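You operate a simulated robot arm through the tools that you are given. There is no shell and no other tool.

You are at the controls of a simulated two-armed robot. One attempt, no reset.

JOB
Pick up the orange float from the top of the green table with one hand, pass it to the other hand and put it on the top of the ratchet bench. Set down upright: float.

It is judged by the outcome, as a careful person would: the job done as asked, and still so three seconds after it is handed in. It fails if anything else is knocked over, pushed out of place, dropped, spilled or broken.

ROBOT AND FRAMES
Two 7-joint arms with two-finger parallel grippers on one trunk, on a base that moves. Base frame: it is fixed to the floor where the robot stands at the start and does not move with it; the origin is under the middle of the robot, x ahead of it, y to its left, z up. Lengths are in mm, angles in degrees, forces in N, time in s.
The left shoulder is at the start at [50, 165, 1055], the right one opposite. With the tool pointing down near the work surface each hand reaches from about 240 to 700 mm from the robot's upright axis, wherever it stands, measured 20 degrees to its own side. Places, roughly: float [750, -2750, 750]; top of the ratchet bench [800, -1000, 800]. Payload 3.91 kg a hand.
Tool frame (each hand has its own): the origin (TCP) lies between the finger pads and is the grasp point; the fingertips stand 30 mm ahead of it; z points along the fingers, y is the line along which they close. The gripper opens to 110 mm. The fingers are 20 mm wide and 10 mm thick; the gripper's body (48 by 112 mm) begins 55 mm behind the TCP.
Orientation is that of the tool frame in the base frame, as a unit quaternion [w, x, y, z]. With the fingers straight down and closing along the base's y, the tool's x points along the base's -x, its y along +y and its z along -z.

CONTROLS
- The arms move only by the tool jog_arm. It takes "left_deltas", "right_deltas" or both (then of equal length, played together; a hand with none holds still); each is a list of rows, each an object (a shift or turn left out is 0, a gripper value left out holds the last) with "translation": the shift along the tool's x, y, z in mm, a list of three; "angular": the turn, a rotation vector about the tool's x, y, z in degrees, a list of three; "fingers": the gripper command, from -1 (shut) to 1 (fully open), values between in proportion. In form: [{"translation": [x, y, z], "angular": [rx, ry, rz], "fingers": fingers}, ...]. A call has 1 to 20 rows; each row is the pose to reach, as a shift and turn from the pose commanded when the call began, along the tool's axes at that moment. Each row takes 0.2 s and may step no farther than 50 mm and 8.6 degrees from the row before; otherwise, or with a gripper value out of range, the whole call is refused. A pose out of reach is approached as far as the arm can. The call stops where the force on the tool passes 40 N (or 10 N more than at its start, if that is more) or the arm is blocked; 0.2 s more then pass. Each finger travels about 45 mm/s and halts on what it meets, pressing with about 43 N; the grip force reading is that of the motor and also rises with nothing between the fingers. The clock runs only during rows and for 0.2 s after the last one: add rows that repeat a pose to give the fingers time. The reply holds the time, the measured pose of the TCP, the force on the tool along the base axes, the opening and the grip force, in the units named above and with some noise, with the torque about the TCP (base axes, N m) and any sound that the robot's microphone picked up, and new pictures: "views" is both (left out), scene, wrist or none (wrist: the cameras of the hands that moved).
- Cameras (640 x 400 px; columns grow to the right, rows downward): "scene" is now at [118.1, -2.4, 1228.7]; the picture's right is [-0.01, -1.00, 0.00], its down [-0.55, 0.00, -0.84] and it looks along [0.84, -0.01, -0.55] (base axes); focal length 266 px, centre (320, 200). "left" rides on the left gripper at [72, -17, -103] in its tool frame; the picture's right is [0.23, 0.97, 0.00], its down [-0.76, 0.18, -0.62] and it looks along [-0.61, 0.14, 0.78] (tool axes); focal length 222 px, centre (320, 200). "right" rides on the right gripper at [72, 17, -103] in its tool frame; the picture's right is [-0.23, 0.97, 0.00], its down [-0.76, -0.18, -0.62] and it looks along [-0.61, -0.14, 0.78] (tool axes); focal length 222 px, centre (320, 200). There is no depth. A picture from a camera that has moved, and an enlarged one, comes with that camera's place and axes in the base frame and with its lens.
- lift_body(by): slides the trunk up (or, below 0, down) by that many mm; the arms and the scene camera ride with it, the base frame stays. It gives what a move gives, with no picture.
- drive_base(legs): drives the robot by 1 to 6 legs, each [ahead, left, turn to the left] in mm, mm and degrees, along the robot's own axes; the way and the turn of a leg run together, so that a leg with both is an arc; at most 1500 mm and 180 degrees a leg. The arms and the cameras ride along, it lands a little off, and it stops where it bumps. It gives what a move gives, and a new picture of the scene camera.
- pan_tilt(pan, tilt): turns the head with the scene camera to pan (to the left, within 80 degrees either way) and tilt (down, from -29 to 69), counted from straight ahead of the robot. It gives what a move gives, and a new picture of the scene camera.
- zoom(camera, box): a new picture of the part [left, top, right, bottom] of that camera's present view, enlarged. No time passes.
- hand_in(): hands the job in; it is judged then, once.

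Places have to be worked out from the pictures, the camera data and where the tool is seen. Open the grippers and draw the arms clear of the work before you hand the job in, unless the task says otherwise.

The tools are called after ">>>" as name(argument=value, ...) on one line, values as JSON. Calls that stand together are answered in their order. jog_arm: Moves the arms, as the interface text tells. Its arguments: {"type":"object","properties":{"left_deltas":{"type":"array"},"right_deltas":{"type":"array"},"views":{"type":"string","enum":["both","scene","wrist","none"]}},"required":[]} The other tools are called the same way: lift_body (by) moves the trunk up or down; drive_base (legs) drives the base; pan_tilt (pan, tilt) turns the head that bears the scene camera; zoom (camera, box) takes an enlarged picture of a part of a camera's view; hand_in () hands the job in.

At the start:

```text
time_s: 0.0
left_position: [492.2, 162.2, 1030.8]
left_tool_rot: [0.0, -0.001, 1.0, 0.001]
left_force: [-0.1, -0.5, 0.4]
left_moment: [0.0, 0.01, 0.02]
left_grip_width: 110.1
left_grasp_force: 0.0
right_position: [395.6, -128.5, 1020.4]
right_tool_rot: [0.001, 0.001, 1.0, 0.0]
right_force: [-0.1, 0.5, -1.0]
right_moment: [-0.02, -0.03, 0.0]
right_grip_width: 110.3
right_grasp_force: 0.0
trunk travel left (down, up): [-275.0, 228.0]
robot x, y, heading: [3.4, 1.4, -0.0]
head pan, tilt (commanded): [-0.5, 33.0]
```

scene: 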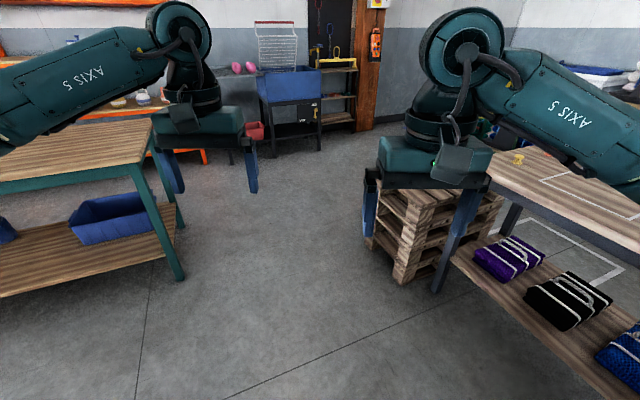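
right: 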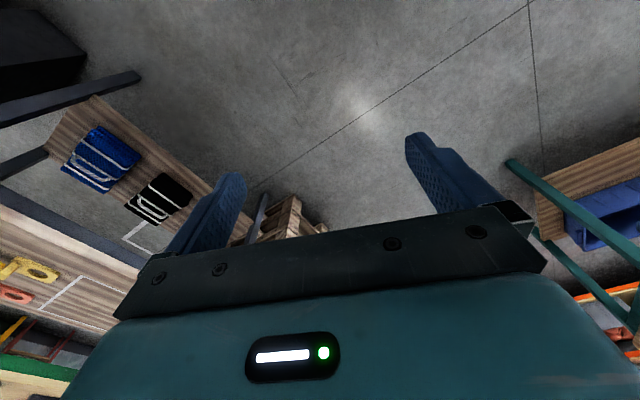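
left: 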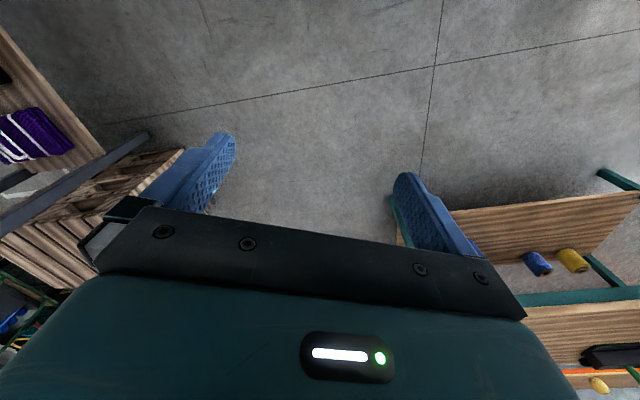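

The opening view shows a bench on the right (probably the ratchet bench) and a green-legged table on the left. I'll pan the head right to look for the float and the way there.

>>> pan_tilt(pan=-45, tilt=25)

```text
time_s: 1.1
left_position: [491.9, 164.2, 1029.7]
left_tool_rot: [0.0, 0.0, 1.0, 0.0]
left_force: [-0.1, -0.1, 0.4]
left_moment: [-0.03, -0.04, 0.01]
left_grip_width: 110.3
left_grasp_force: 0.1
right_position: [395.2, -126.8, 1020.1]
right_tool_rot: [-0.001, 0.0, 1.0, 0.0]
right_force: [0.1, -0.2, 0.9]
right_moment: [-0.02, 0.03, 0.03]
right_grip_width: 110.0
right_grasp_force: 0.1
trunk travel left (down, up): [-275.0, 228.0]
robot x, y, heading: [-2.6, -2.3, 0.1]
head pan, tilt (commanded): [-45.0, 25.0]
camera scene: at [94.2, -66.8, 1241.4], right [-0.71, -0.71, 0.0], down [-0.3, 0.3, -0.91], along [0.64, -0.64, -0.42], focal length 266 px, centre (320, 200)
```

scene: 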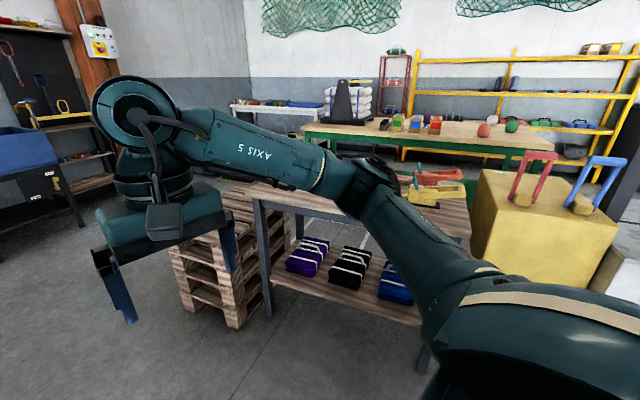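

The ratchet bench is the near grey-framed one, and the green table is behind it with floats on it. I'll look further right and zoom in on the table.

>>> zoom(camera="scene", box=[300, 80, 560, 240])

>>> pan_tilt(pan=-80, tilt=25)

```text
2.46 times, centred on (430, 160) of scene
camera zoom: at [94.2, -66.8, 1241.4], right [-0.71, -0.71, 0.0], down [-0.3, 0.3, -0.91], along [0.64, -0.64, -0.42], focal length 656 px, centre (49, 298)
```

zoom: 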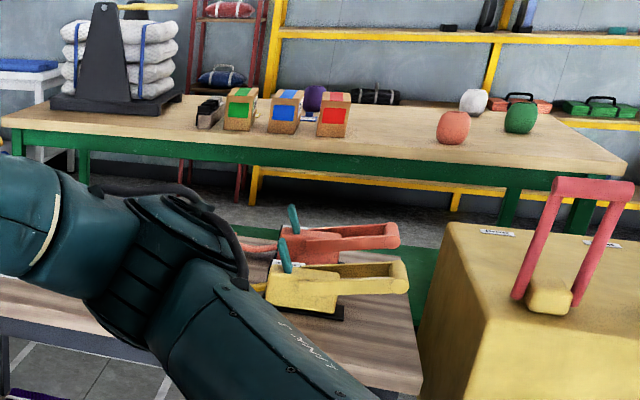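

```text
time_s: 2.1
left_position: [492.5, 163.5, 1031.0]
left_tool_rot: [0.0, 0.0, 1.0, 0.001]
left_force: [-0.5, -0.1, 0.8]
left_moment: [0.02, 0.01, -0.02]
left_grip_width: 110.0
left_grasp_force: 0.1
right_position: [395.5, -128.4, 1020.9]
right_tool_rot: [0.001, 0.0, 1.0, 0.0]
right_force: [-0.1, 0.1, -0.6]
right_moment: [-0.01, -0.01, 0.02]
right_grip_width: 110.0
right_grasp_force: 0.1
trunk travel left (down, up): [-275.0, 228.0]
robot x, y, heading: [2.5, -1.5, -0.2]
head pan, tilt (commanded): [-80.0, 25.0]
camera scene: at [45.1, -92.4, 1241.4], right [-0.98, -0.17, 0.0], down [-0.07, 0.42, -0.91], along [0.16, -0.89, -0.42], focal length 266 px, centre (320, 200)
```

scene: 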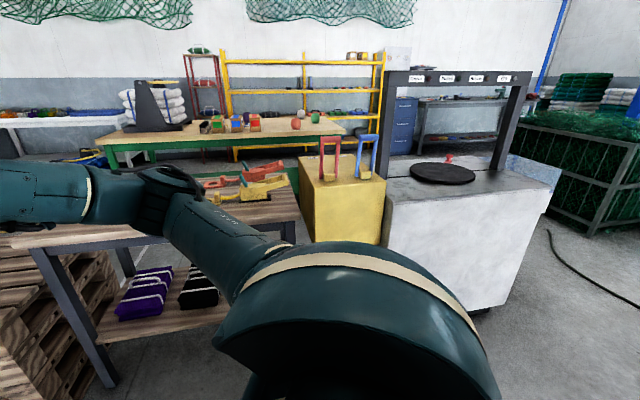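

The orange float sits on the green table, on the side nearest me, beyond the ratchet bench. I'll turn the robot in place to the right with the hands well above bench height, to see the layout without the arm in the way.

>>> drive_base(legs=[[0, 0, -90]])

>>> pan_tilt(pan=0, tilt=30)

```text
time_s: 6.3
left_position: [179.5, -487.5, 1030.1]
left_tool_rot: [0.0, 0.696, 0.718, 0.0]
left_force: [-0.1, 0.2, 0.3]
left_moment: [-0.02, 0.04, 0.0]
left_grip_width: 110.1
left_grasp_force: 0.0
right_position: [-116.7, -399.9, 1020.5]
right_tool_rot: [0.0, 0.696, 0.718, 0.0]
right_force: [-0.4, 0.2, -0.3]
right_moment: [0.02, -0.02, 0.0]
right_grip_width: 109.9
right_grasp_force: 0.1
trunk travel left (down, up): [-275.0, 228.0]
robot x, y, heading: [-1.6, -0.4, -88.0]
head pan, tilt (commanded): [-80.0, 25.0]
camera scene: at [-89.6, -49.8, 1241.4], right [-0.2, 0.98, 0.0], down [0.41, 0.09, -0.91], along [-0.89, -0.19, -0.42], focal length 266 px, centre (320, 200)
```

scene: 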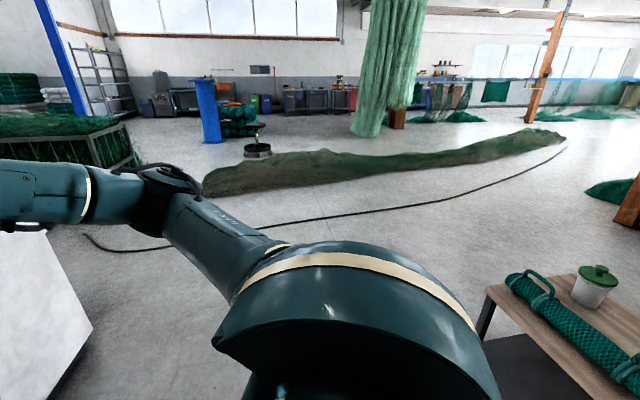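

```text
time_s: 7.8
left_position: [178.4, -485.9, 1030.6]
left_tool_rot: [0.0, 0.696, 0.718, 0.0]
left_force: [0.1, -0.8, -0.2]
left_moment: [-0.02, -0.03, 0.03]
left_grip_width: 109.9
left_grasp_force: 0.0
right_position: [-115.5, -398.8, 1020.3]
right_tool_rot: [0.001, 0.696, 0.718, 0.0]
right_force: [0.4, 0.3, -1.2]
right_moment: [0.04, -0.04, 0.02]
right_grip_width: 110.2
right_grasp_force: 0.2
trunk travel left (down, up): [-275.0, 228.0]
robot x, y, heading: [-2.8, -0.5, -88.3]
head pan, tilt (commanded): [0.0, 30.0]
camera scene: at [3.4, -121.4, 1233.5], right [-1.0, -0.03, 0.0], down [-0.02, 0.5, -0.87], along [0.03, -0.87, -0.5], focal length 266 px, centre (320, 200)
```

scene: 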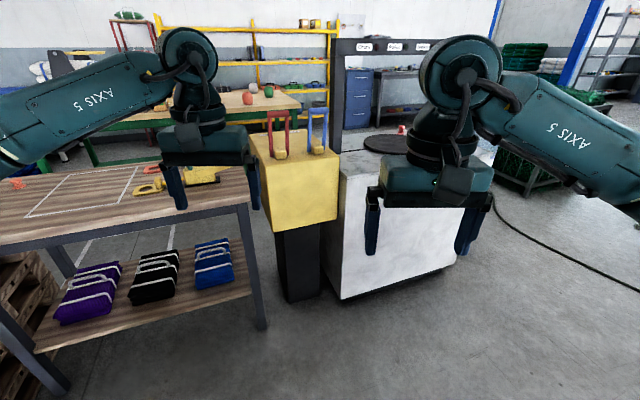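

The bench, yellow box and white cabinet stand in a row turned about 21°, with an aisle of about 1 m between them and the green table. I'll raise the trunk so the hands clear everything and I see further, then look both ways to choose a route into the aisle.

>>> lift_body(by=220)

>>> pan_tilt(pan=-40, tilt=25)

>>> pan_tilt(pan=50, tilt=25)

```text
time_s: 10.1
left_position: [178.8, -486.0, 1250.3]
left_tool_rot: [-0.001, 0.695, 0.719, 0.0]
left_force: [0.2, 0.1, -0.5]
left_moment: [-0.02, 0.01, 0.03]
left_grip_width: 109.9
left_grasp_force: 0.0
right_position: [-115.4, -399.7, 1240.4]
right_tool_rot: [0.0, 0.696, 0.718, 0.0]
right_force: [-0.2, 0.6, 0.0]
right_moment: [-0.04, -0.02, 0.0]
right_grip_width: 110.1
right_grasp_force: 0.0
trunk travel left (down, up): [-495.0, 8.0]
robot x, y, heading: [0.1, -0.9, -88.3]
head pan, tilt (commanded): [0.0, 30.0]
```

```text
time_s: 11.2
left_position: [179.6, -487.0, 1250.3]
left_tool_rot: [0.0, 0.696, 0.718, 0.0]
left_force: [-0.5, 0.3, -0.8]
left_moment: [0.05, -0.03, -0.01]
left_grip_width: 110.0
left_grasp_force: 0.1
right_position: [-115.9, -400.4, 1241.1]
right_tool_rot: [0.0, 0.696, 0.718, 0.0]
right_force: [-0.3, 0.9, -0.6]
right_moment: [0.0, 0.01, 0.01]
right_grip_width: 109.8
right_grasp_force: 0.1
trunk travel left (down, up): [-495.0, 8.0]
robot x, y, heading: [1.0, -1.0, -88.1]
head pan, tilt (commanded): [-40.0, 25.0]
camera scene: at [-56.3, -103.4, 1461.4], right [-0.79, 0.62, 0.0], down [0.26, 0.33, -0.91], along [-0.56, -0.71, -0.42], focal length 266 px, centre (320, 200)
```

scene: 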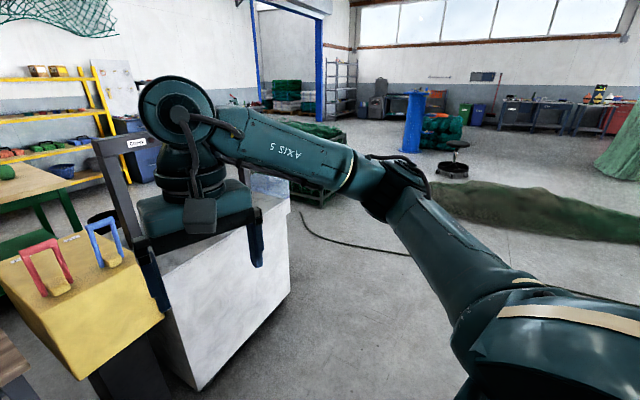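

```text
time_s: 12.9
left_position: [178.8, -485.5, 1251.6]
left_tool_rot: [-0.001, 0.696, 0.718, 0.0]
left_force: [0.0, 0.2, 0.3]
left_moment: [-0.02, -0.03, 0.06]
left_grip_width: 110.4
left_grasp_force: 0.1
right_position: [-116.7, -399.7, 1240.2]
right_tool_rot: [-0.001, 0.696, 0.718, 0.0]
right_force: [0.0, -0.4, 0.2]
right_moment: [0.0, 0.01, -0.04]
right_grip_width: 110.0
right_grasp_force: 0.0
trunk travel left (down, up): [-495.0, 8.0]
robot x, y, heading: [0.0, 0.0, -87.9]
head pan, tilt (commanded): [50.0, 25.0]
camera scene: at [73.0, -88.0, 1461.4], right [-0.62, -0.79, 0.0], down [-0.33, 0.26, -0.91], along [0.71, -0.56, -0.42], focal length 266 px, centre (320, 200)
```

scene: 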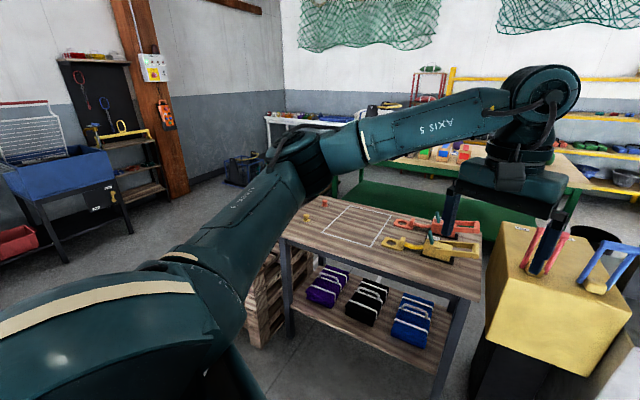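

The right side looks wide open: the cabinet ends near (-830, -1440) and the net crates are well beyond it. I'll strafe diagonally right and ahead, keeping more than 600 mm from the cabinet and from the small table behind me, and then look again.

>>> drive_base(legs=[[700, -1270, 0]])

>>> pan_tilt(pan=0, tilt=30)

>>> pan_tilt(pan=40, tilt=25)

```text
time_s: 24.0
left_position: [-1055.8, -1230.5, 1249.5]
left_tool_rot: [0.0, 0.701, 0.714, 0.0]
left_force: [-0.5, -0.5, 0.1]
left_moment: [-0.01, 0.01, -0.03]
left_grip_width: 110.3
left_grasp_force: 0.1
right_position: [-1350.7, -1139.7, 1241.5]
right_tool_rot: [0.0, 0.702, 0.712, 0.0]
right_force: [0.1, -1.2, -0.7]
right_moment: [-0.01, 0.0, -0.02]
right_grip_width: 109.7
right_grasp_force: 0.2
trunk travel left (down, up): [-495.0, 8.0]
robot x, y, heading: [-1227.3, -746.1, -88.8]
head pan, tilt (commanded): [50.0, 25.0]
camera scene: at [-1156.0, -830.8, 1461.4], right [-0.63, -0.78, 0.0], down [-0.33, 0.27, -0.91], along [0.7, -0.57, -0.42], focal length 266 px, centre (320, 200)
```

scene: 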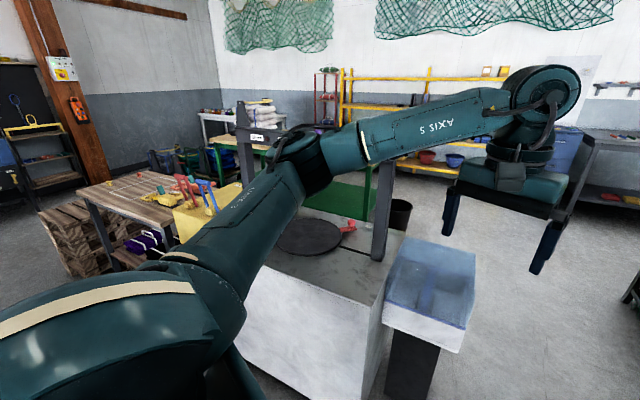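

```text
time_s: 25.2
left_position: [-1057.0, -1231.3, 1250.4]
left_tool_rot: [0.0, 0.701, 0.713, 0.001]
left_force: [-0.5, -0.4, -0.2]
left_moment: [-0.01, 0.01, 0.01]
left_grip_width: 109.9
left_grasp_force: 0.0
right_position: [-1349.3, -1139.5, 1240.3]
right_tool_rot: [0.0, 0.701, 0.713, -0.001]
right_force: [-0.8, 0.0, 0.6]
right_moment: [0.01, 0.0, 0.01]
right_grip_width: 109.9
right_grasp_force: 0.1
trunk travel left (down, up): [-495.0, 8.0]
robot x, y, heading: [-1228.7, -743.0, -89.0]
head pan, tilt (commanded): [0.0, 30.0]
camera scene: at [-1225.9, -863.1, 1453.5], right [-1.0, -0.02, 0.0], down [-0.01, 0.5, -0.87], along [0.01, -0.87, -0.5], focal length 266 px, centre (320, 200)
```

scene: 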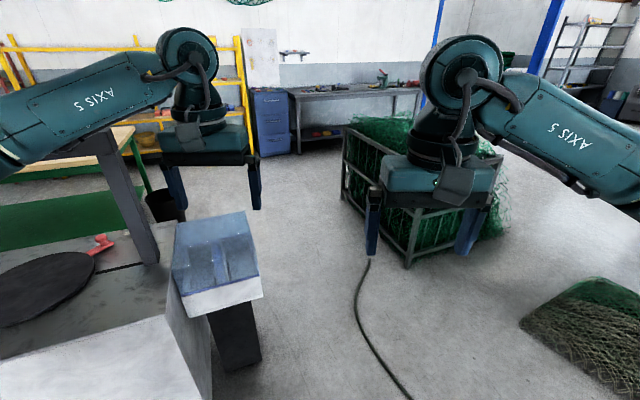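

```text
time_s: 26.3
left_position: [-1055.3, -1230.6, 1251.3]
left_tool_rot: [0.001, 0.701, 0.713, 0.0]
left_force: [0.3, 0.8, 0.1]
left_moment: [0.0, -0.01, 0.01]
left_grip_width: 110.1
left_grasp_force: 0.0
right_position: [-1350.1, -1139.7, 1241.6]
right_tool_rot: [0.0, 0.702, 0.712, 0.0]
right_force: [0.6, -0.6, -0.4]
right_moment: [-0.01, 0.01, 0.02]
right_grip_width: 110.1
right_grasp_force: 0.1
trunk travel left (down, up): [-495.0, 8.0]
robot x, y, heading: [-1226.9, -738.5, -89.3]
head pan, tilt (commanded): [40.0, 25.0]
camera scene: at [-1167.1, -842.3, 1461.4], right [-0.76, -0.65, 0.0], down [-0.28, 0.32, -0.91], along [0.59, -0.69, -0.42], focal length 266 px, centre (320, 200)
```

scene: 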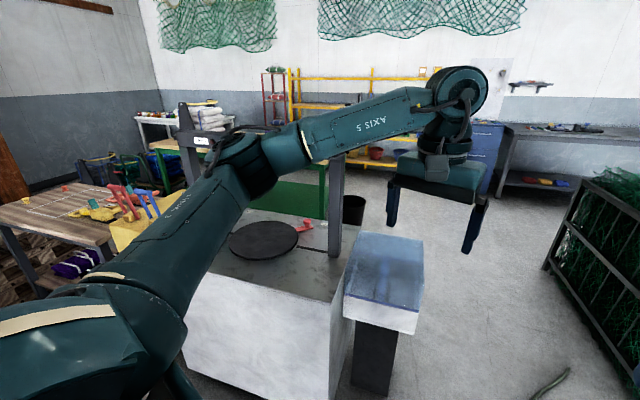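

The way past the blue-topped box is clear, since the box's right edge is near x=-1020 and the crate corner is near (-1870, -2380). I'll drive past it along x≈-1410 to y≈-2200, then turn left to face down the aisle.

>>> drive_base(legs=[[705, -195, 0], [750, 11, 0], [0, 0, 110]])

>>> pan_tilt(pan=0, tilt=28)

```text
time_s: 38.7
left_position: [-998.7, -1873.0, 1250.8]
left_tool_rot: [0.0, -0.205, 0.979, 0.0]
left_force: [0.8, -0.3, 0.7]
left_moment: [-0.03, 0.01, 0.03]
left_grip_width: 109.7
left_grasp_force: 0.1
right_position: [-970.3, -2177.4, 1240.0]
right_tool_rot: [0.0, -0.206, 0.979, 0.0]
right_force: [0.4, -0.3, -0.3]
right_moment: [0.0, -0.02, 0.02]
right_grip_width: 109.9
right_grasp_force: 0.1
trunk travel left (down, up): [-495.0, 8.0]
robot x, y, heading: [-1384.0, -2219.7, 23.7]
head pan, tilt (commanded): [40.0, 25.0]
camera scene: at [-1316.2, -2127.9, 1461.4], right [0.9, -0.44, 0.0], down [-0.19, -0.38, -0.91], along [0.4, 0.81, -0.42], focal length 266 px, centre (320, 200)
```

scene: 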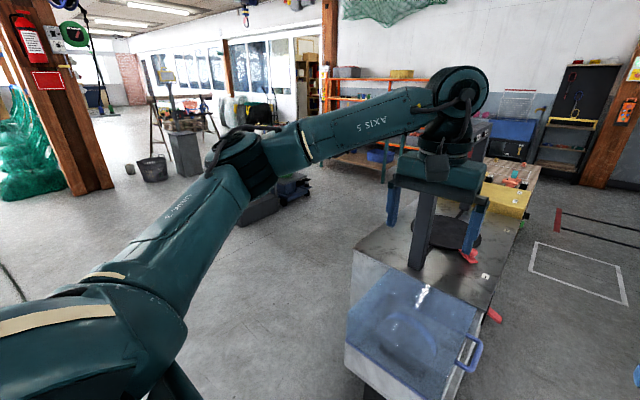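

```text
time_s: 39.8
left_position: [-999.4, -1874.3, 1251.5]
left_tool_rot: [0.0, -0.206, 0.979, 0.0]
left_force: [-0.4, 0.0, -0.2]
left_moment: [0.05, 0.02, 0.06]
left_grip_width: 110.1
left_grasp_force: 0.0
right_position: [-968.9, -2178.4, 1240.7]
right_tool_rot: [0.0, -0.204, 0.979, 0.0]
right_force: [-0.2, 0.4, 0.6]
right_moment: [-0.01, 0.0, 0.03]
right_grip_width: 110.3
right_grasp_force: 0.1
trunk travel left (down, up): [-495.0, 8.0]
robot x, y, heading: [-1387.8, -2221.6, 23.9]
head pan, tilt (commanded): [0.0, 28.0]
camera scene: at [-1273.5, -2173.8, 1456.6], right [0.4, -0.92, 0.0], down [-0.43, -0.19, -0.88], along [0.81, 0.36, -0.47], focal length 266 px, centre (320, 200)
```

scene: 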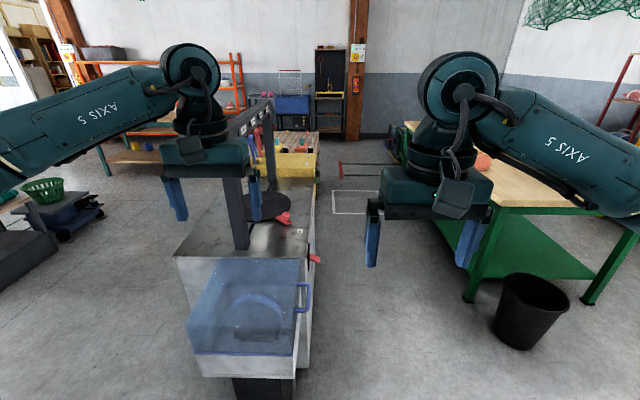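

I'm at the mouth of the aisle, with the cabinet and bench row on the left and the green table on the right. Something dark with a red end lies further down the aisle, so I'll zoom in on it before driving in.

>>> zoom(camera="scene", box=[240, 110, 480, 260])

>>> pan_tilt(pan=15, tilt=20)

```text
2.67 times, centred on (360, 185) of scene
camera zoom: at [-1273.5, -2173.8, 1456.6], right [0.4, -0.92, 0.0], down [-0.43, -0.19, -0.88], along [0.81, 0.36, -0.47], focal length 710 px, centre (213, 240)
```

zoom: 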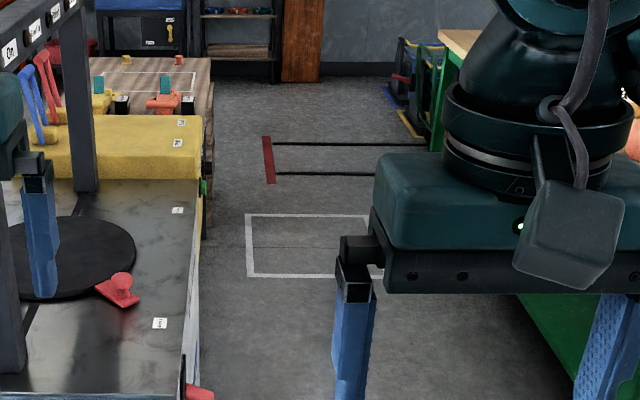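

```text
time_s: 40.5
left_position: [-999.1, -1872.9, 1250.7]
left_tool_rot: [-0.001, -0.205, 0.979, -0.001]
left_force: [0.1, 0.0, 0.8]
left_moment: [-0.02, -0.02, 0.02]
left_grip_width: 110.2
left_grasp_force: 0.1
right_position: [-969.0, -2177.9, 1239.5]
right_tool_rot: [0.0, -0.205, 0.979, 0.0]
right_force: [-0.5, -0.4, 0.7]
right_moment: [0.03, 0.01, -0.02]
right_grip_width: 110.0
right_grasp_force: 0.0
trunk travel left (down, up): [-495.0, 8.0]
robot x, y, heading: [-1384.9, -2218.2, 23.7]
head pan, tilt (commanded): [15.0, 20.0]
camera scene: at [-1284.3, -2152.4, 1469.5], right [0.62, -0.78, 0.0], down [-0.27, -0.21, -0.94], along [0.73, 0.59, -0.34], focal length 266 px, centre (320, 200)
```

scene: 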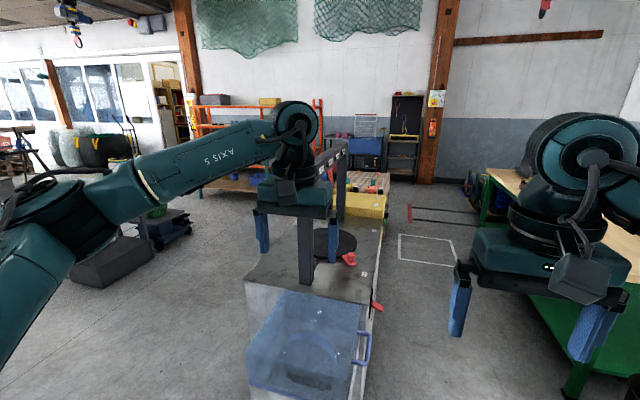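

The dark and red marks are far down the aisle, past x≈1950, and look like floor markings, so my stretch is clear. I'll first swing wide of the box's handle, then drive partway up the aisle and look at the table.

>>> drive_base(legs=[[240, -412, 0], [900, -196, 0]])

>>> pan_tilt(pan=-40, tilt=28)

>>> pan_tilt(pan=20, tilt=28)

```text
time_s: 49.0
left_position: [273.3, -1965.7, 1251.5]
left_tool_rot: [0.0, -0.211, 0.977, 0.0]
left_force: [0.6, 0.4, 0.6]
left_moment: [0.01, 0.0, 0.0]
left_grip_width: 110.1
left_grasp_force: 0.1
right_position: [306.5, -2272.3, 1240.9]
right_tool_rot: [0.0, -0.212, 0.977, -0.001]
right_force: [0.1, -0.5, -0.5]
right_moment: [0.03, 0.03, -0.01]
right_grip_width: 110.1
right_grasp_force: 0.1
trunk travel left (down, up): [-495.0, 8.0]
robot x, y, heading: [-105.3, -2319.7, 24.5]
head pan, tilt (commanded): [15.0, 20.0]
camera scene: at [-9.2, -2248.3, 1469.5], right [0.63, -0.77, 0.0], down [-0.26, -0.22, -0.94], along [0.73, 0.6, -0.34], focal length 266 px, centre (320, 200)
```

scene: 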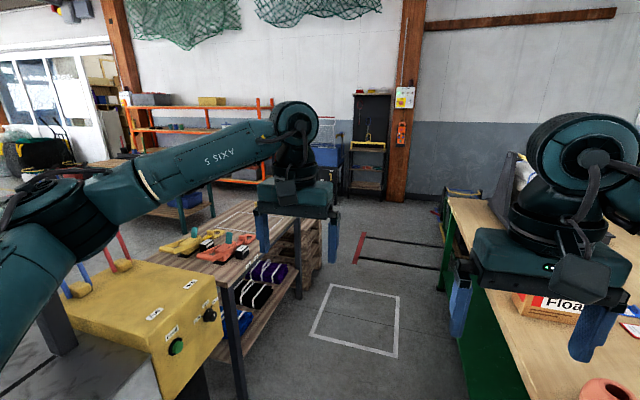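

```text
time_s: 50.3
left_position: [272.9, -1965.2, 1251.1]
left_tool_rot: [0.0, -0.211, 0.977, -0.001]
left_force: [-0.5, 0.0, 0.9]
left_moment: [-0.01, 0.01, 0.02]
left_grip_width: 110.3
left_grasp_force: 0.1
right_position: [305.3, -2270.7, 1241.8]
right_tool_rot: [0.0, -0.212, 0.977, -0.001]
right_force: [-1.2, 0.0, -0.5]
right_moment: [-0.02, -0.03, 0.02]
right_grip_width: 109.9
right_grasp_force: 0.0
trunk travel left (down, up): [-495.0, 8.0]
robot x, y, heading: [-112.0, -2316.9, 24.5]
head pan, tilt (commanded): [-40.0, 28.0]
camera scene: at [6.4, -2331.9, 1456.6], right [-0.27, -0.96, 0.0], down [-0.45, 0.13, -0.88], along [0.85, -0.24, -0.47], focal length 266 px, centre (320, 200)
```

scene: 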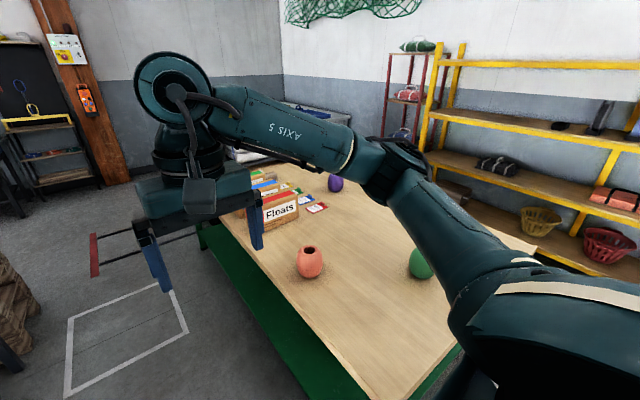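

```text
time_s: 51.6
left_position: [273.1, -1965.7, 1250.6]
left_tool_rot: [-0.001, -0.211, 0.978, 0.0]
left_force: [0.9, -0.3, -0.2]
left_moment: [-0.01, 0.02, 0.0]
left_grip_width: 110.3
left_grasp_force: 0.1
right_position: [305.6, -2271.3, 1239.8]
right_tool_rot: [-0.001, -0.211, 0.977, 0.0]
right_force: [-0.3, 0.3, 0.1]
right_moment: [0.04, 0.01, -0.02]
right_grip_width: 110.1
right_grasp_force: 0.1
trunk travel left (down, up): [-495.0, 8.0]
robot x, y, heading: [-107.7, -2319.8, 24.4]
head pan, tilt (commanded): [20.0, 28.0]
camera scene: at [-16.2, -2243.7, 1456.6], right [0.7, -0.72, 0.0], down [-0.34, -0.33, -0.88], along [0.63, 0.62, -0.47], focal length 266 px, centre (320, 200)
```

scene: 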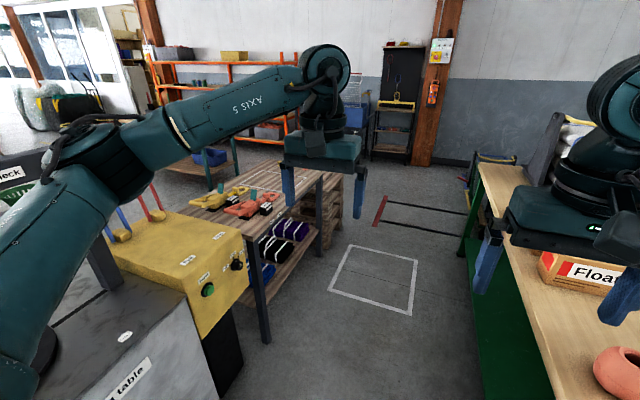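

The orange float is the salmon egg-shaped one with a dark hole on top, about 130 mm in from the table's near edge at roughly (690, -2490). I'll look back at it and zoom in to judge its size and shape.

>>> pan_tilt(pan=-40, tilt=35)

>>> zoom(camera="scene", box=[240, 150, 440, 275])

```text
time_s: 52.9
left_position: [272.5, -1965.6, 1250.1]
left_tool_rot: [0.0, -0.211, 0.977, 0.0]
left_force: [-0.5, 0.4, 0.8]
left_moment: [-0.01, -0.02, 0.02]
left_grip_width: 109.7
left_grasp_force: 0.0
right_position: [305.1, -2270.5, 1240.5]
right_tool_rot: [0.0, -0.212, 0.977, 0.0]
right_force: [-0.1, 0.5, -0.5]
right_moment: [-0.04, -0.01, 0.0]
right_grip_width: 110.2
right_grasp_force: 0.0
trunk travel left (down, up): [-495.0, 8.0]
robot x, y, heading: [-107.6, -2318.6, 24.6]
head pan, tilt (commanded): [-40.0, 35.0]
camera scene: at [3.3, -2331.0, 1445.7], right [-0.27, -0.96, 0.0], down [-0.55, 0.15, -0.82], along [0.79, -0.22, -0.57], focal length 266 px, centre (320, 200)
```

scene: 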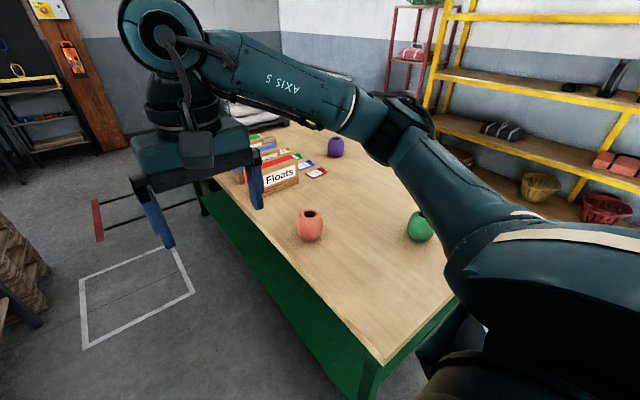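

```text
3.20 times, centred on (340, 212) of scene
camera zoom: at [3.3, -2331.0, 1445.7], right [-0.27, -0.96, 0.0], down [-0.55, 0.15, -0.82], along [0.79, -0.22, -0.57], focal length 852 px, centre (256, 160)
```

zoom: 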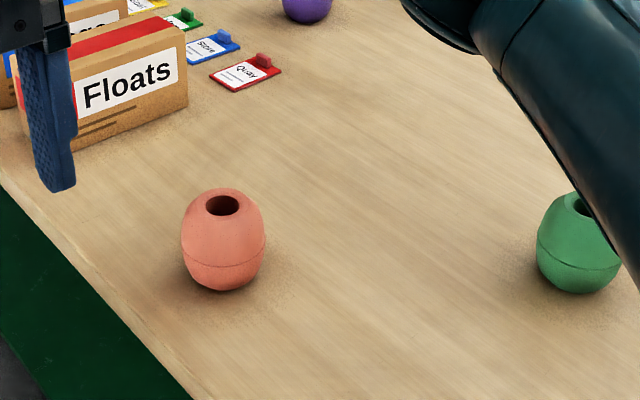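

The float is a barrel shape about 92 mm across, with its hole axis vertical, centred near (690, -2488, 850) on a table top at about z=800. My plan is to pick with the right hand pitched nearly horizontal (about 25° down), so the left hand can take the float from above and set it down vertically on the bench. I'll test the right hand's pitched pose here in free air first.

>>> jog_arm(right_deltas=[{"translation": [-25, 0, 0], "angular": [0, -8.2, 0]}, {"translation": [-50, 0, 0], "angular": [0, -16.4, 0]}, {"translation": [-75, 0, 0], "angular": [0, -24.6, 0]}, {"translation": [-100, 0, 0], "angular": [0, -32.8, 0]}, {"translation": [-125, 0, 0], "angular": [0, -41, 0]}, {"translation": [-150, 0, 0], "angular": [0, -49, 0]}, {"translation": [-175, 0, 0], "angular": [0, -57, 0]}, {"translation": [-200, 0, 0], "angular": [0, -65, 0]}, {"translation": [-200, 0, 0], "angular": [0, -65, 0]}], views="both")

```text
time_s: 54.9
left_position: [273.0, -1966.7, 1250.1]
left_tool_rot: [0.0, -0.212, 0.977, 0.0]
left_force: [0.1, -0.6, 0.4]
left_moment: [0.01, -0.02, 0.01]
left_grip_width: 110.1
left_grasp_force: 0.1
right_position: [491.7, -2189.0, 1240.9]
right_tool_rot: [0.526, -0.178, 0.824, 0.113]
right_force: [0.1, 0.1, 0.2]
right_moment: [-0.03, 0.04, 0.04]
right_grip_width: 110.1
right_grasp_force: 0.1
trunk travel left (down, up): [-495.0, 8.0]
robot x, y, heading: [-105.9, -2317.1, 24.0]
head pan, tilt (commanded): [-40.0, 35.0]
camera scene: at [3.0, -2331.2, 1445.7], right [-0.27, -0.96, 0.0], down [-0.55, 0.15, -0.82], along [0.79, -0.22, -0.57], focal length 266 px, centre (320, 200)
camera right: at [370.3, -2222.8, 1219.7], right [-0.31, 0.93, 0.21], down [-0.15, -0.26, 0.95], along [0.94, 0.27, 0.22], focal length 222 px, centre (320, 200)
```

scene: 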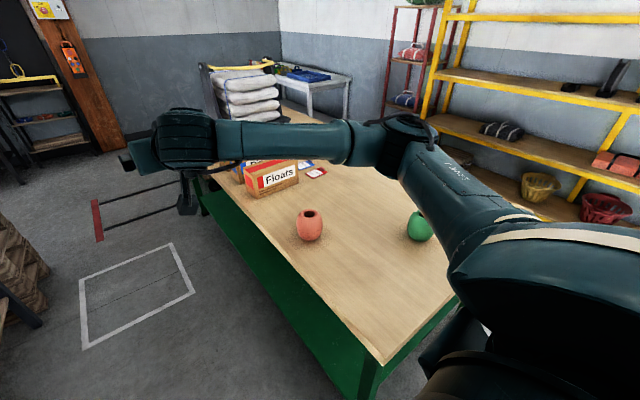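
right: 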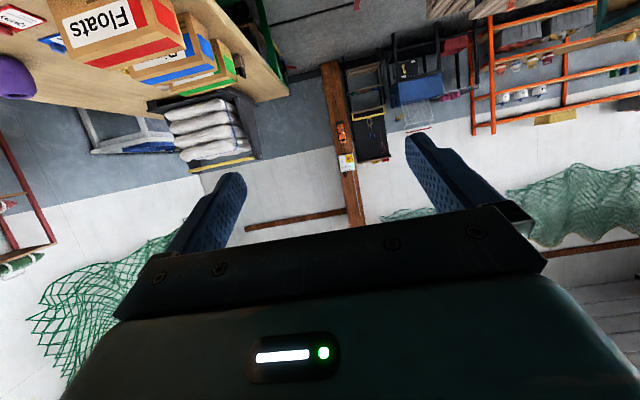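

The pitched pose works: the TCP is 598 mm ahead of the axis, 126 mm to the right, 25° down. Now I'll drive up the aisle to about (551, -1830), between the table edge and the bench line, and turn to face the float.

>>> drive_base(legs=[[798, 178, 0], [0, 0, -91]])

>>> pan_tilt(pan=0, tilt=45)

```text
time_s: 63.0
left_position: [866.1, -2237.4, 1251.0]
left_tool_rot: [0.0, 0.559, 0.829, 0.001]
left_force: [0.6, -0.2, -0.4]
left_moment: [0.01, -0.02, 0.03]
left_grip_width: 110.2
left_grasp_force: 0.0
right_position: [634.0, -2446.8, 1241.3]
right_tool_rot: [0.446, 0.471, 0.7, -0.3]
right_force: [0.5, 0.8, -0.5]
right_moment: [-0.04, -0.02, -0.03]
right_grip_width: 109.8
right_grasp_force: 0.0
trunk travel left (down, up): [-495.0, 8.0]
robot x, y, heading: [530.9, -1848.6, -68.1]
head pan, tilt (commanded): [-40.0, 35.0]
camera scene: at [513.6, -1956.2, 1445.7], right [-0.95, 0.31, 0.0], down [0.18, 0.55, -0.82], along [-0.25, -0.78, -0.57], focal length 266 px, centre (320, 200)
```

scene: 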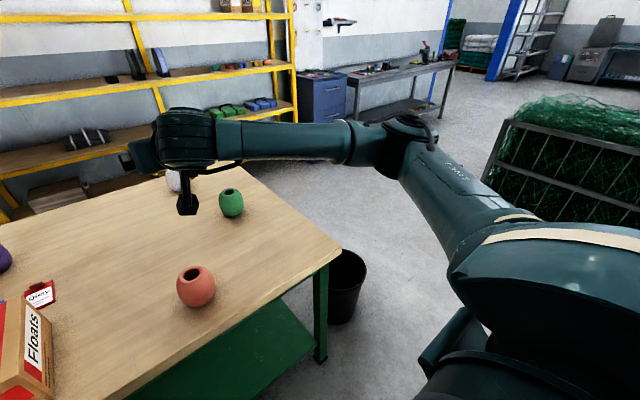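

```text
time_s: 64.1
left_position: [866.6, -2237.3, 1251.6]
left_tool_rot: [0.0, 0.558, 0.83, 0.0]
left_force: [0.8, -0.7, -0.7]
left_moment: [0.02, -0.03, -0.01]
left_grip_width: 109.8
left_grasp_force: 0.0
right_position: [634.3, -2445.8, 1241.2]
right_tool_rot: [0.446, 0.471, 0.7, -0.3]
right_force: [0.7, 0.4, -0.1]
right_moment: [0.02, 0.02, -0.01]
right_grip_width: 109.9
right_grasp_force: 0.1
trunk travel left (down, up): [-495.0, 8.0]
robot x, y, heading: [531.4, -1843.2, -67.9]
head pan, tilt (commanded): [0.0, 45.0]
camera scene: at [571.2, -1947.7, 1430.9], right [-0.93, -0.38, 0.0], down [-0.27, 0.66, -0.71], along [0.27, -0.66, -0.71], focal length 266 px, centre (320, 200)
```

scene: 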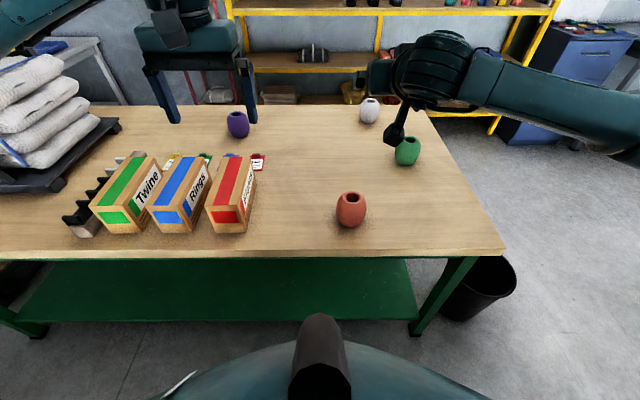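

From here the float centre works out again at (692, -2487, 850), 656 mm ahead of the axis and 91 mm to the right. I'll lower the right hand, still pitched 25° down, to a pre-grasp point 150 mm behind the float along the finger axis.

>>> jog_arm(right_deltas=[{"translation": [41, 4.8, 8.7]}, {"translation": [82, 9.6, 17.4]}, {"translation": [123, 14.4, 26.1]}, {"translation": [164, 19.2, 34.8]}, {"translation": [205, 24, 43.5]}, {"translation": [246, 28.8, 52.2]}, {"translation": [287, 33.6, 60.9]}, {"translation": [328, 38.4, 69.6]}, {"translation": [328, 38.4, 69.6]}], views="both")

```text
time_s: 66.1
left_position: [866.8, -2237.4, 1250.1]
left_tool_rot: [0.0, 0.558, 0.83, 0.0]
left_force: [-1.1, -0.9, -0.4]
left_moment: [-0.01, -0.01, 0.02]
left_grip_width: 110.0
left_grasp_force: 0.1
right_position: [675.2, -2353.6, 935.4]
right_tool_rot: [0.437, 0.477, 0.699, -0.304]
right_force: [-0.3, -0.4, 0.2]
right_moment: [0.0, -0.02, 0.0]
right_grip_width: 109.9
right_grasp_force: 0.2
right hand out of reach, approached as far as the arm can: row 6, 7, 8, 9
trunk travel left (down, up): [-495.0, 8.0]
robot x, y, heading: [530.3, -1840.5, -67.7]
head pan, tilt (commanded): [0.0, 45.0]
camera scene: at [571.1, -1947.5, 1430.9], right [-0.93, -0.38, 0.0], down [-0.27, 0.66, -0.71], along [0.27, -0.66, -0.71], focal length 266 px, centre (320, 200)
camera right: at [644.7, -2229.4, 915.4], right [0.95, 0.26, 0.2], down [-0.24, 0.15, 0.96], along [0.22, -0.95, 0.21], focal length 222 px, centre (320, 200)
```

scene: 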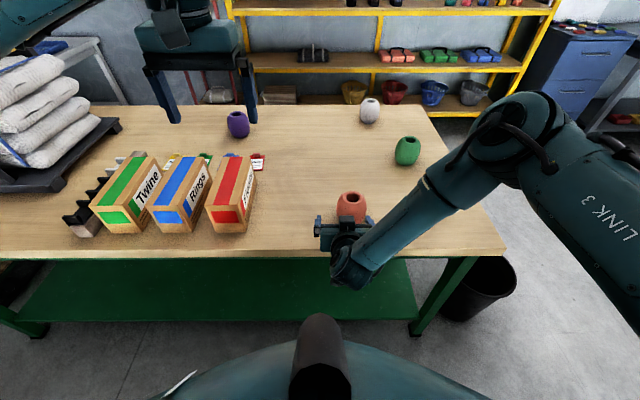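
right: 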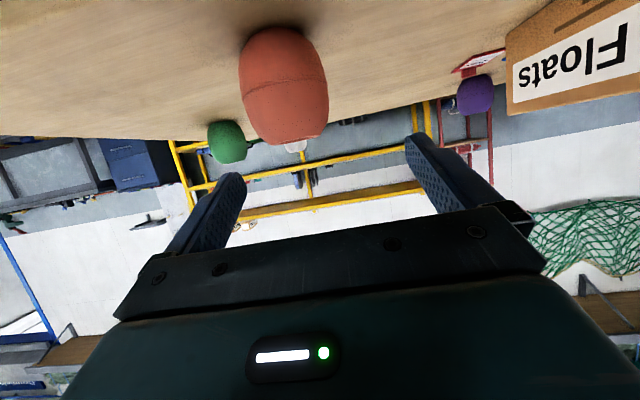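

The lowered pose is out of reach with the trunk this high, because the right hand stopped short with the arm folded. I'll bring the right hand back up, raise and retract the left hand to keep it clear of the card boxes, then lower the trunk so the arm takes the shape that worked before.

>>> jog_arm(right_deltas=[{"translation": [-41, -4.8, -8.7]}, {"translation": [-82, -9.6, -17.4]}, {"translation": [-123, -14.4, -26.1]}, {"translation": [-164, -19.2, -34.8]}, {"translation": [-205, -24, -43.5]}, {"translation": [-246, -28.8, -52.2]}, {"translation": [-287, -33.6, -60.9]}, {"translation": [-328, -38.4, -69.6]}, {"translation": [-328, -38.4, -69.6]}], left_deltas=[{"translation": [12, 0, -18]}, {"translation": [24, 0, -36]}, {"translation": [36, 0, -54]}, {"translation": [48, 0, -72]}, {"translation": [60, 0, -90]}, {"translation": [72, 0, -108]}, {"translation": [84, 0, -126]}, {"translation": [96, 0, -150]}, {"translation": [96, 0, -150]}], views="none")

```text
time_s: 68.1
left_position: [832.2, -2149.5, 1399.3]
left_tool_rot: [-0.001, 0.558, 0.83, 0.0]
left_force: [-0.2, 0.5, -0.7]
left_moment: [0.02, -0.02, 0.05]
left_grip_width: 110.0
left_grasp_force: 0.0
right_position: [665.1, -2438.1, 1261.1]
right_tool_rot: [0.445, 0.471, 0.7, -0.3]
right_force: [0.4, 0.0, 0.0]
right_moment: [-0.02, 0.0, 0.0]
right_grip_width: 109.8
right_grasp_force: 0.1
trunk travel left (down, up): [-495.0, 8.0]
robot x, y, heading: [529.4, -1844.8, -67.8]
head pan, tilt (commanded): [0.0, 45.0]
```

The right hand is back up at z=1261 and the left at z=1399. Lowering the trunk 280 mm puts the right TCP at about z=981, still above the float's top (about 900).

>>> lift_body(by=-280)

>>> pan_tilt(pan=0, tilt=40)

```text
time_s: 70.9
left_position: [832.0, -2147.7, 1118.9]
left_tool_rot: [0.0, 0.558, 0.83, 0.0]
left_force: [-0.2, 0.2, -0.9]
left_moment: [0.01, 0.01, 0.01]
left_grip_width: 109.7
left_grasp_force: 0.1
right_position: [664.2, -2437.6, 980.9]
right_tool_rot: [0.446, 0.471, 0.7, -0.3]
right_force: [-0.4, -0.7, 0.3]
right_moment: [0.01, -0.01, -0.01]
right_grip_width: 110.0
right_grasp_force: 0.0
trunk travel left (down, up): [-215.0, 288.0]
robot x, y, heading: [529.9, -1845.1, -67.7]
head pan, tilt (commanded): [0.0, 45.0]
```

```text
time_s: 71.6
left_position: [832.6, -2147.8, 1119.1]
left_tool_rot: [0.001, 0.558, 0.83, -0.001]
left_force: [0.2, 0.2, 0.5]
left_moment: [-0.01, 0.0, -0.03]
left_grip_width: 110.0
left_grasp_force: 0.2
right_position: [663.4, -2438.4, 980.5]
right_tool_rot: [0.446, 0.471, 0.699, -0.301]
right_force: [-0.2, 0.4, -0.3]
right_moment: [0.01, 0.03, -0.01]
right_grip_width: 110.2
right_grasp_force: 0.1
trunk travel left (down, up): [-215.0, 288.0]
robot x, y, heading: [527.0, -1842.7, -67.6]
head pan, tilt (commanded): [0.0, 40.0]
camera scene: at [572.7, -1951.1, 1158.1], right [-0.93, -0.38, 0.0], down [-0.24, 0.6, -0.77], along [0.29, -0.71, -0.64], focal length 266 px, centre (320, 200)
```

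scene: 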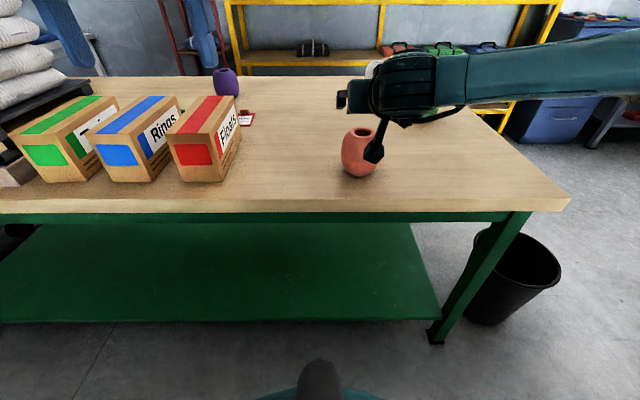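

Now I'll slide the hand down and back along its own axes to a point 110 mm behind the float centre on the finger line. The fingers pass well in front of the float.

>>> jog_arm(right_deltas=[{"translation": [24, 2, -1]}, {"translation": [48, 4, -2]}, {"translation": [72, 6, -3]}, {"translation": [94.6, 8, -4]}, {"translation": [94.6, 8, -4]}], views="both")

```text
time_s: 72.8
left_position: [833.3, -2148.7, 1118.4]
left_tool_rot: [0.0, 0.559, 0.829, 0.0]
left_force: [0.1, -0.2, -0.9]
left_moment: [-0.02, 0.0, 0.02]
left_grip_width: 109.8
left_grasp_force: 0.1
right_position: [655.7, -2395.9, 898.1]
right_tool_rot: [0.446, 0.471, 0.699, -0.3]
right_force: [-0.3, 0.0, 0.0]
right_moment: [-0.01, 0.0, 0.01]
right_grip_width: 110.0
right_grasp_force: 0.0
trunk travel left (down, up): [-215.0, 288.0]
robot x, y, heading: [528.7, -1845.7, -68.2]
head pan, tilt (commanded): [0.0, 40.0]
camera scene: at [572.7, -1951.1, 1158.1], right [-0.93, -0.38, 0.0], down [-0.24, 0.6, -0.77], along [0.29, -0.71, -0.64], focal length 266 px, centre (320, 200)
camera right: at [623.6, -2271.8, 875.3], right [0.94, 0.28, 0.21], down [-0.26, 0.16, 0.95], along [0.23, -0.95, 0.22], focal length 222 px, centre (320, 200)
```

scene: 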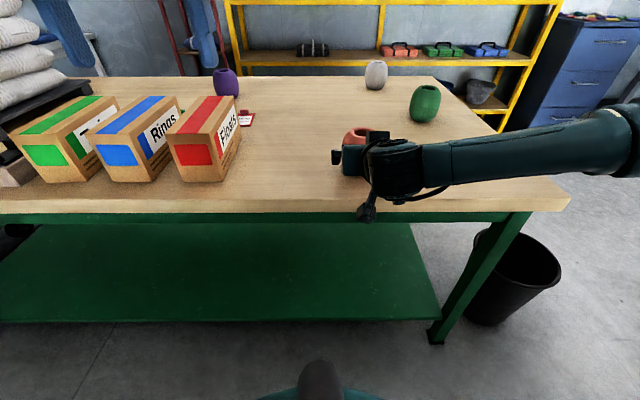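
right: 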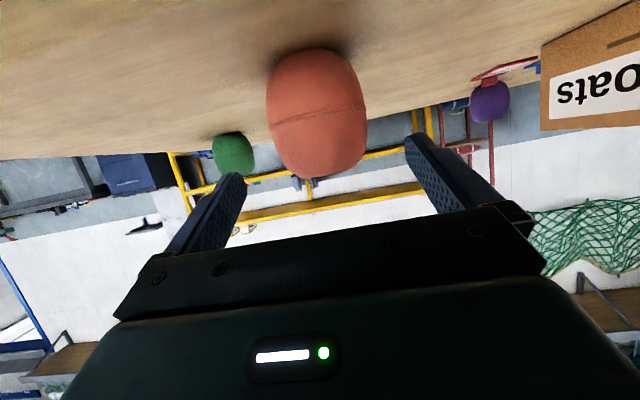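

Seen from both cameras, the float stands on z≈800, its top at 900, its seam at 850, about 94 mm across, and it's within 1–2 mm of the gripper's centreline. I'll advance along the finger axis in two stages, starting with 45 mm, and then check the centring.

>>> jog_arm(right_deltas=[{"translation": [0, -1, 15], "fingers": 1}, {"translation": [0, -1, 30], "fingers": 1}, {"translation": [0, -1, 45], "fingers": 1}, {"translation": [0, -1, 45], "fingers": 1}], views="both")

>>> zoom(camera="right", box=[140, 0, 500, 225])

```text
time_s: 73.8
left_position: [831.7, -2148.1, 1119.0]
left_tool_rot: [-0.001, 0.559, 0.829, 0.0]
left_force: [-0.4, -0.9, 0.1]
left_moment: [0.02, -0.03, 0.02]
left_grip_width: 110.1
left_grasp_force: 0.0
right_position: [671.1, -2431.2, 877.9]
right_tool_rot: [0.446, 0.471, 0.7, -0.3]
right_force: [0.3, 0.3, -0.2]
right_moment: [-0.01, -0.02, 0.04]
right_grip_width: 110.1
right_grasp_force: 0.1
trunk travel left (down, up): [-215.0, 288.0]
robot x, y, heading: [528.8, -1844.4, -68.1]
head pan, tilt (commanded): [0.0, 40.0]
camera scene: at [572.7, -1951.1, 1158.1], right [-0.93, -0.38, 0.0], down [-0.24, 0.6, -0.77], along [0.29, -0.71, -0.64], focal length 266 px, centre (320, 200)
camera right: at [638.8, -2308.6, 856.4], right [0.94, 0.28, 0.21], down [-0.26, 0.16, 0.95], along [0.23, -0.95, 0.22], focal length 222 px, centre (320, 200)
```

scene: 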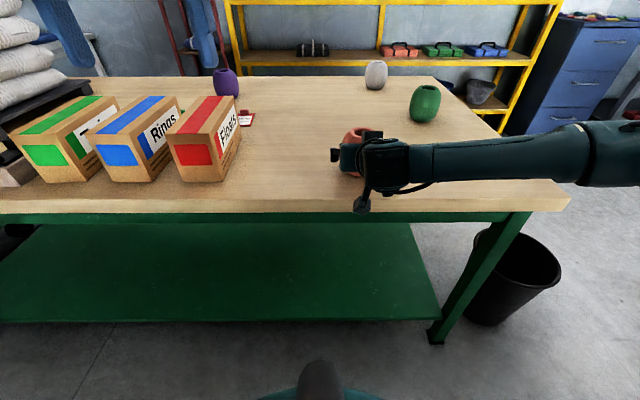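
right: 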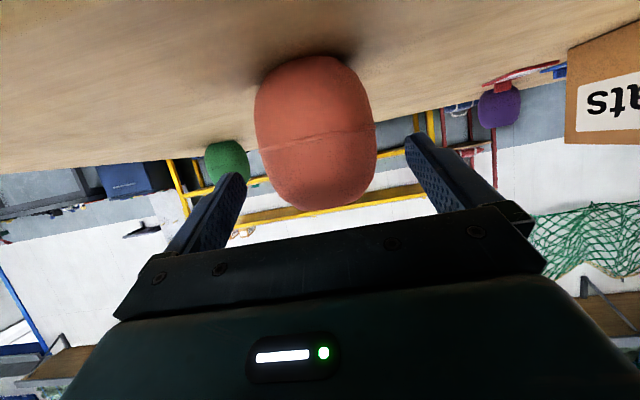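

```text
1.78 times, centred on (320, 112) of right
camera zoom: at [638.8, -2308.6, 856.4], right [0.94, 0.28, 0.21], down [-0.26, 0.16, 0.95], along [0.23, -0.95, 0.22], focal length 395 px, centre (320, 356)
```

zoom: 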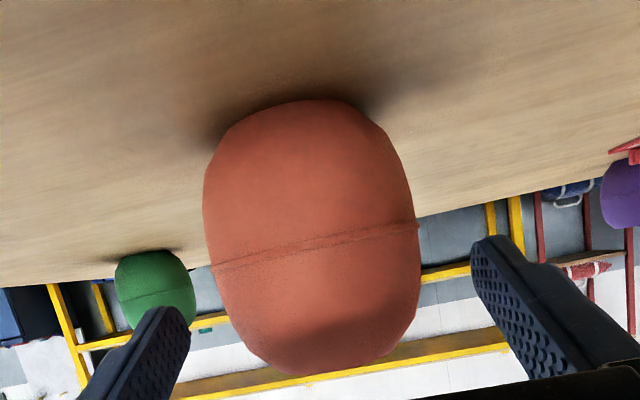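

The float sits about 2–3 mm to the negative-y side of the gripper's centreline, and the far point is about 66 mm ahead. I'll shift 2 mm and advance another 45 mm, so the TCP ends 20 mm short of the float's axis and leaves room for the other hand's finger.

>>> jog_arm(right_deltas=[{"translation": [0, -2, 10]}, {"translation": [0, -2, 22]}, {"translation": [0, -2, 34]}, {"translation": [0, -2, 45]}, {"translation": [0, -2, 45]}], views="both")

>>> zoom(camera="right", box=[140, 20, 500, 245])

```text
time_s: 75.0
left_position: [832.2, -2147.7, 1120.9]
left_tool_rot: [0.0, 0.559, 0.829, 0.0]
left_force: [0.1, -0.8, 0.0]
left_moment: [0.02, 0.0, 0.0]
left_grip_width: 110.0
left_grasp_force: 0.1
right_position: [683.1, -2471.6, 859.9]
right_tool_rot: [0.446, 0.47, 0.7, -0.299]
right_force: [0.2, -0.2, 0.2]
right_moment: [-0.01, 0.01, -0.03]
right_grip_width: 110.0
right_grasp_force: 0.1
trunk travel left (down, up): [-215.0, 288.0]
robot x, y, heading: [530.3, -1844.5, -67.9]
head pan, tilt (commanded): [0.0, 40.0]
camera scene: at [572.7, -1951.1, 1158.1], right [-0.93, -0.38, 0.0], down [-0.24, 0.6, -0.77], along [0.29, -0.71, -0.64], focal length 266 px, centre (320, 200)
camera right: at [652.2, -2347.6, 837.6], right [0.94, 0.28, 0.21], down [-0.26, 0.16, 0.95], along [0.23, -0.95, 0.22], focal length 222 px, centre (320, 200)
```

scene: 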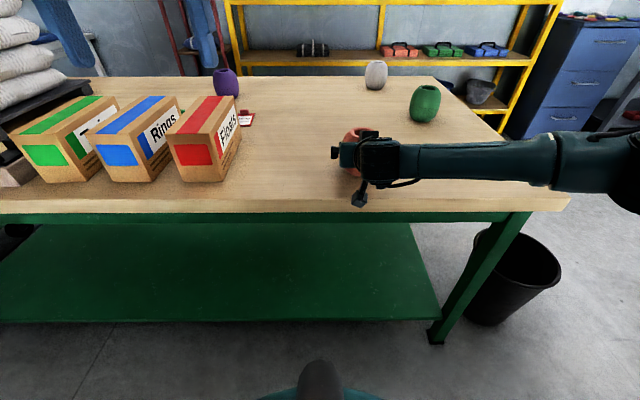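
right: 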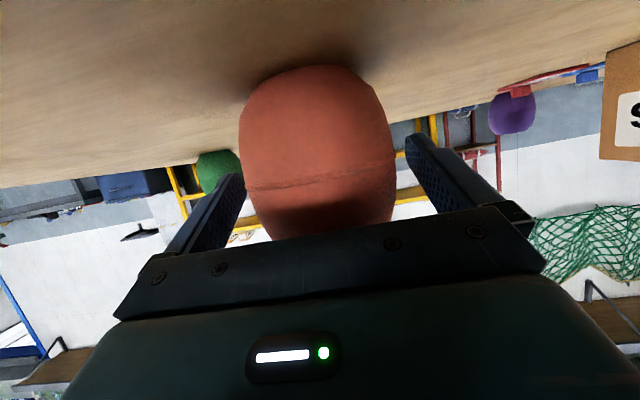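

```text
1.78 times, centred on (320, 132) of right
camera zoom: at [652.2, -2347.6, 837.6], right [0.94, 0.28, 0.21], down [-0.26, 0.16, 0.95], along [0.23, -0.95, 0.22], focal length 395 px, centre (320, 320)
```

zoom: 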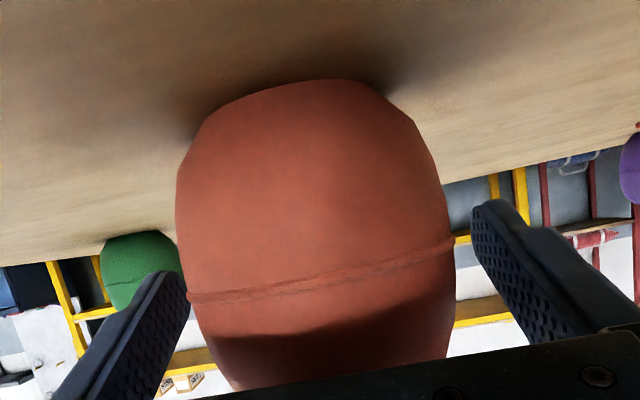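

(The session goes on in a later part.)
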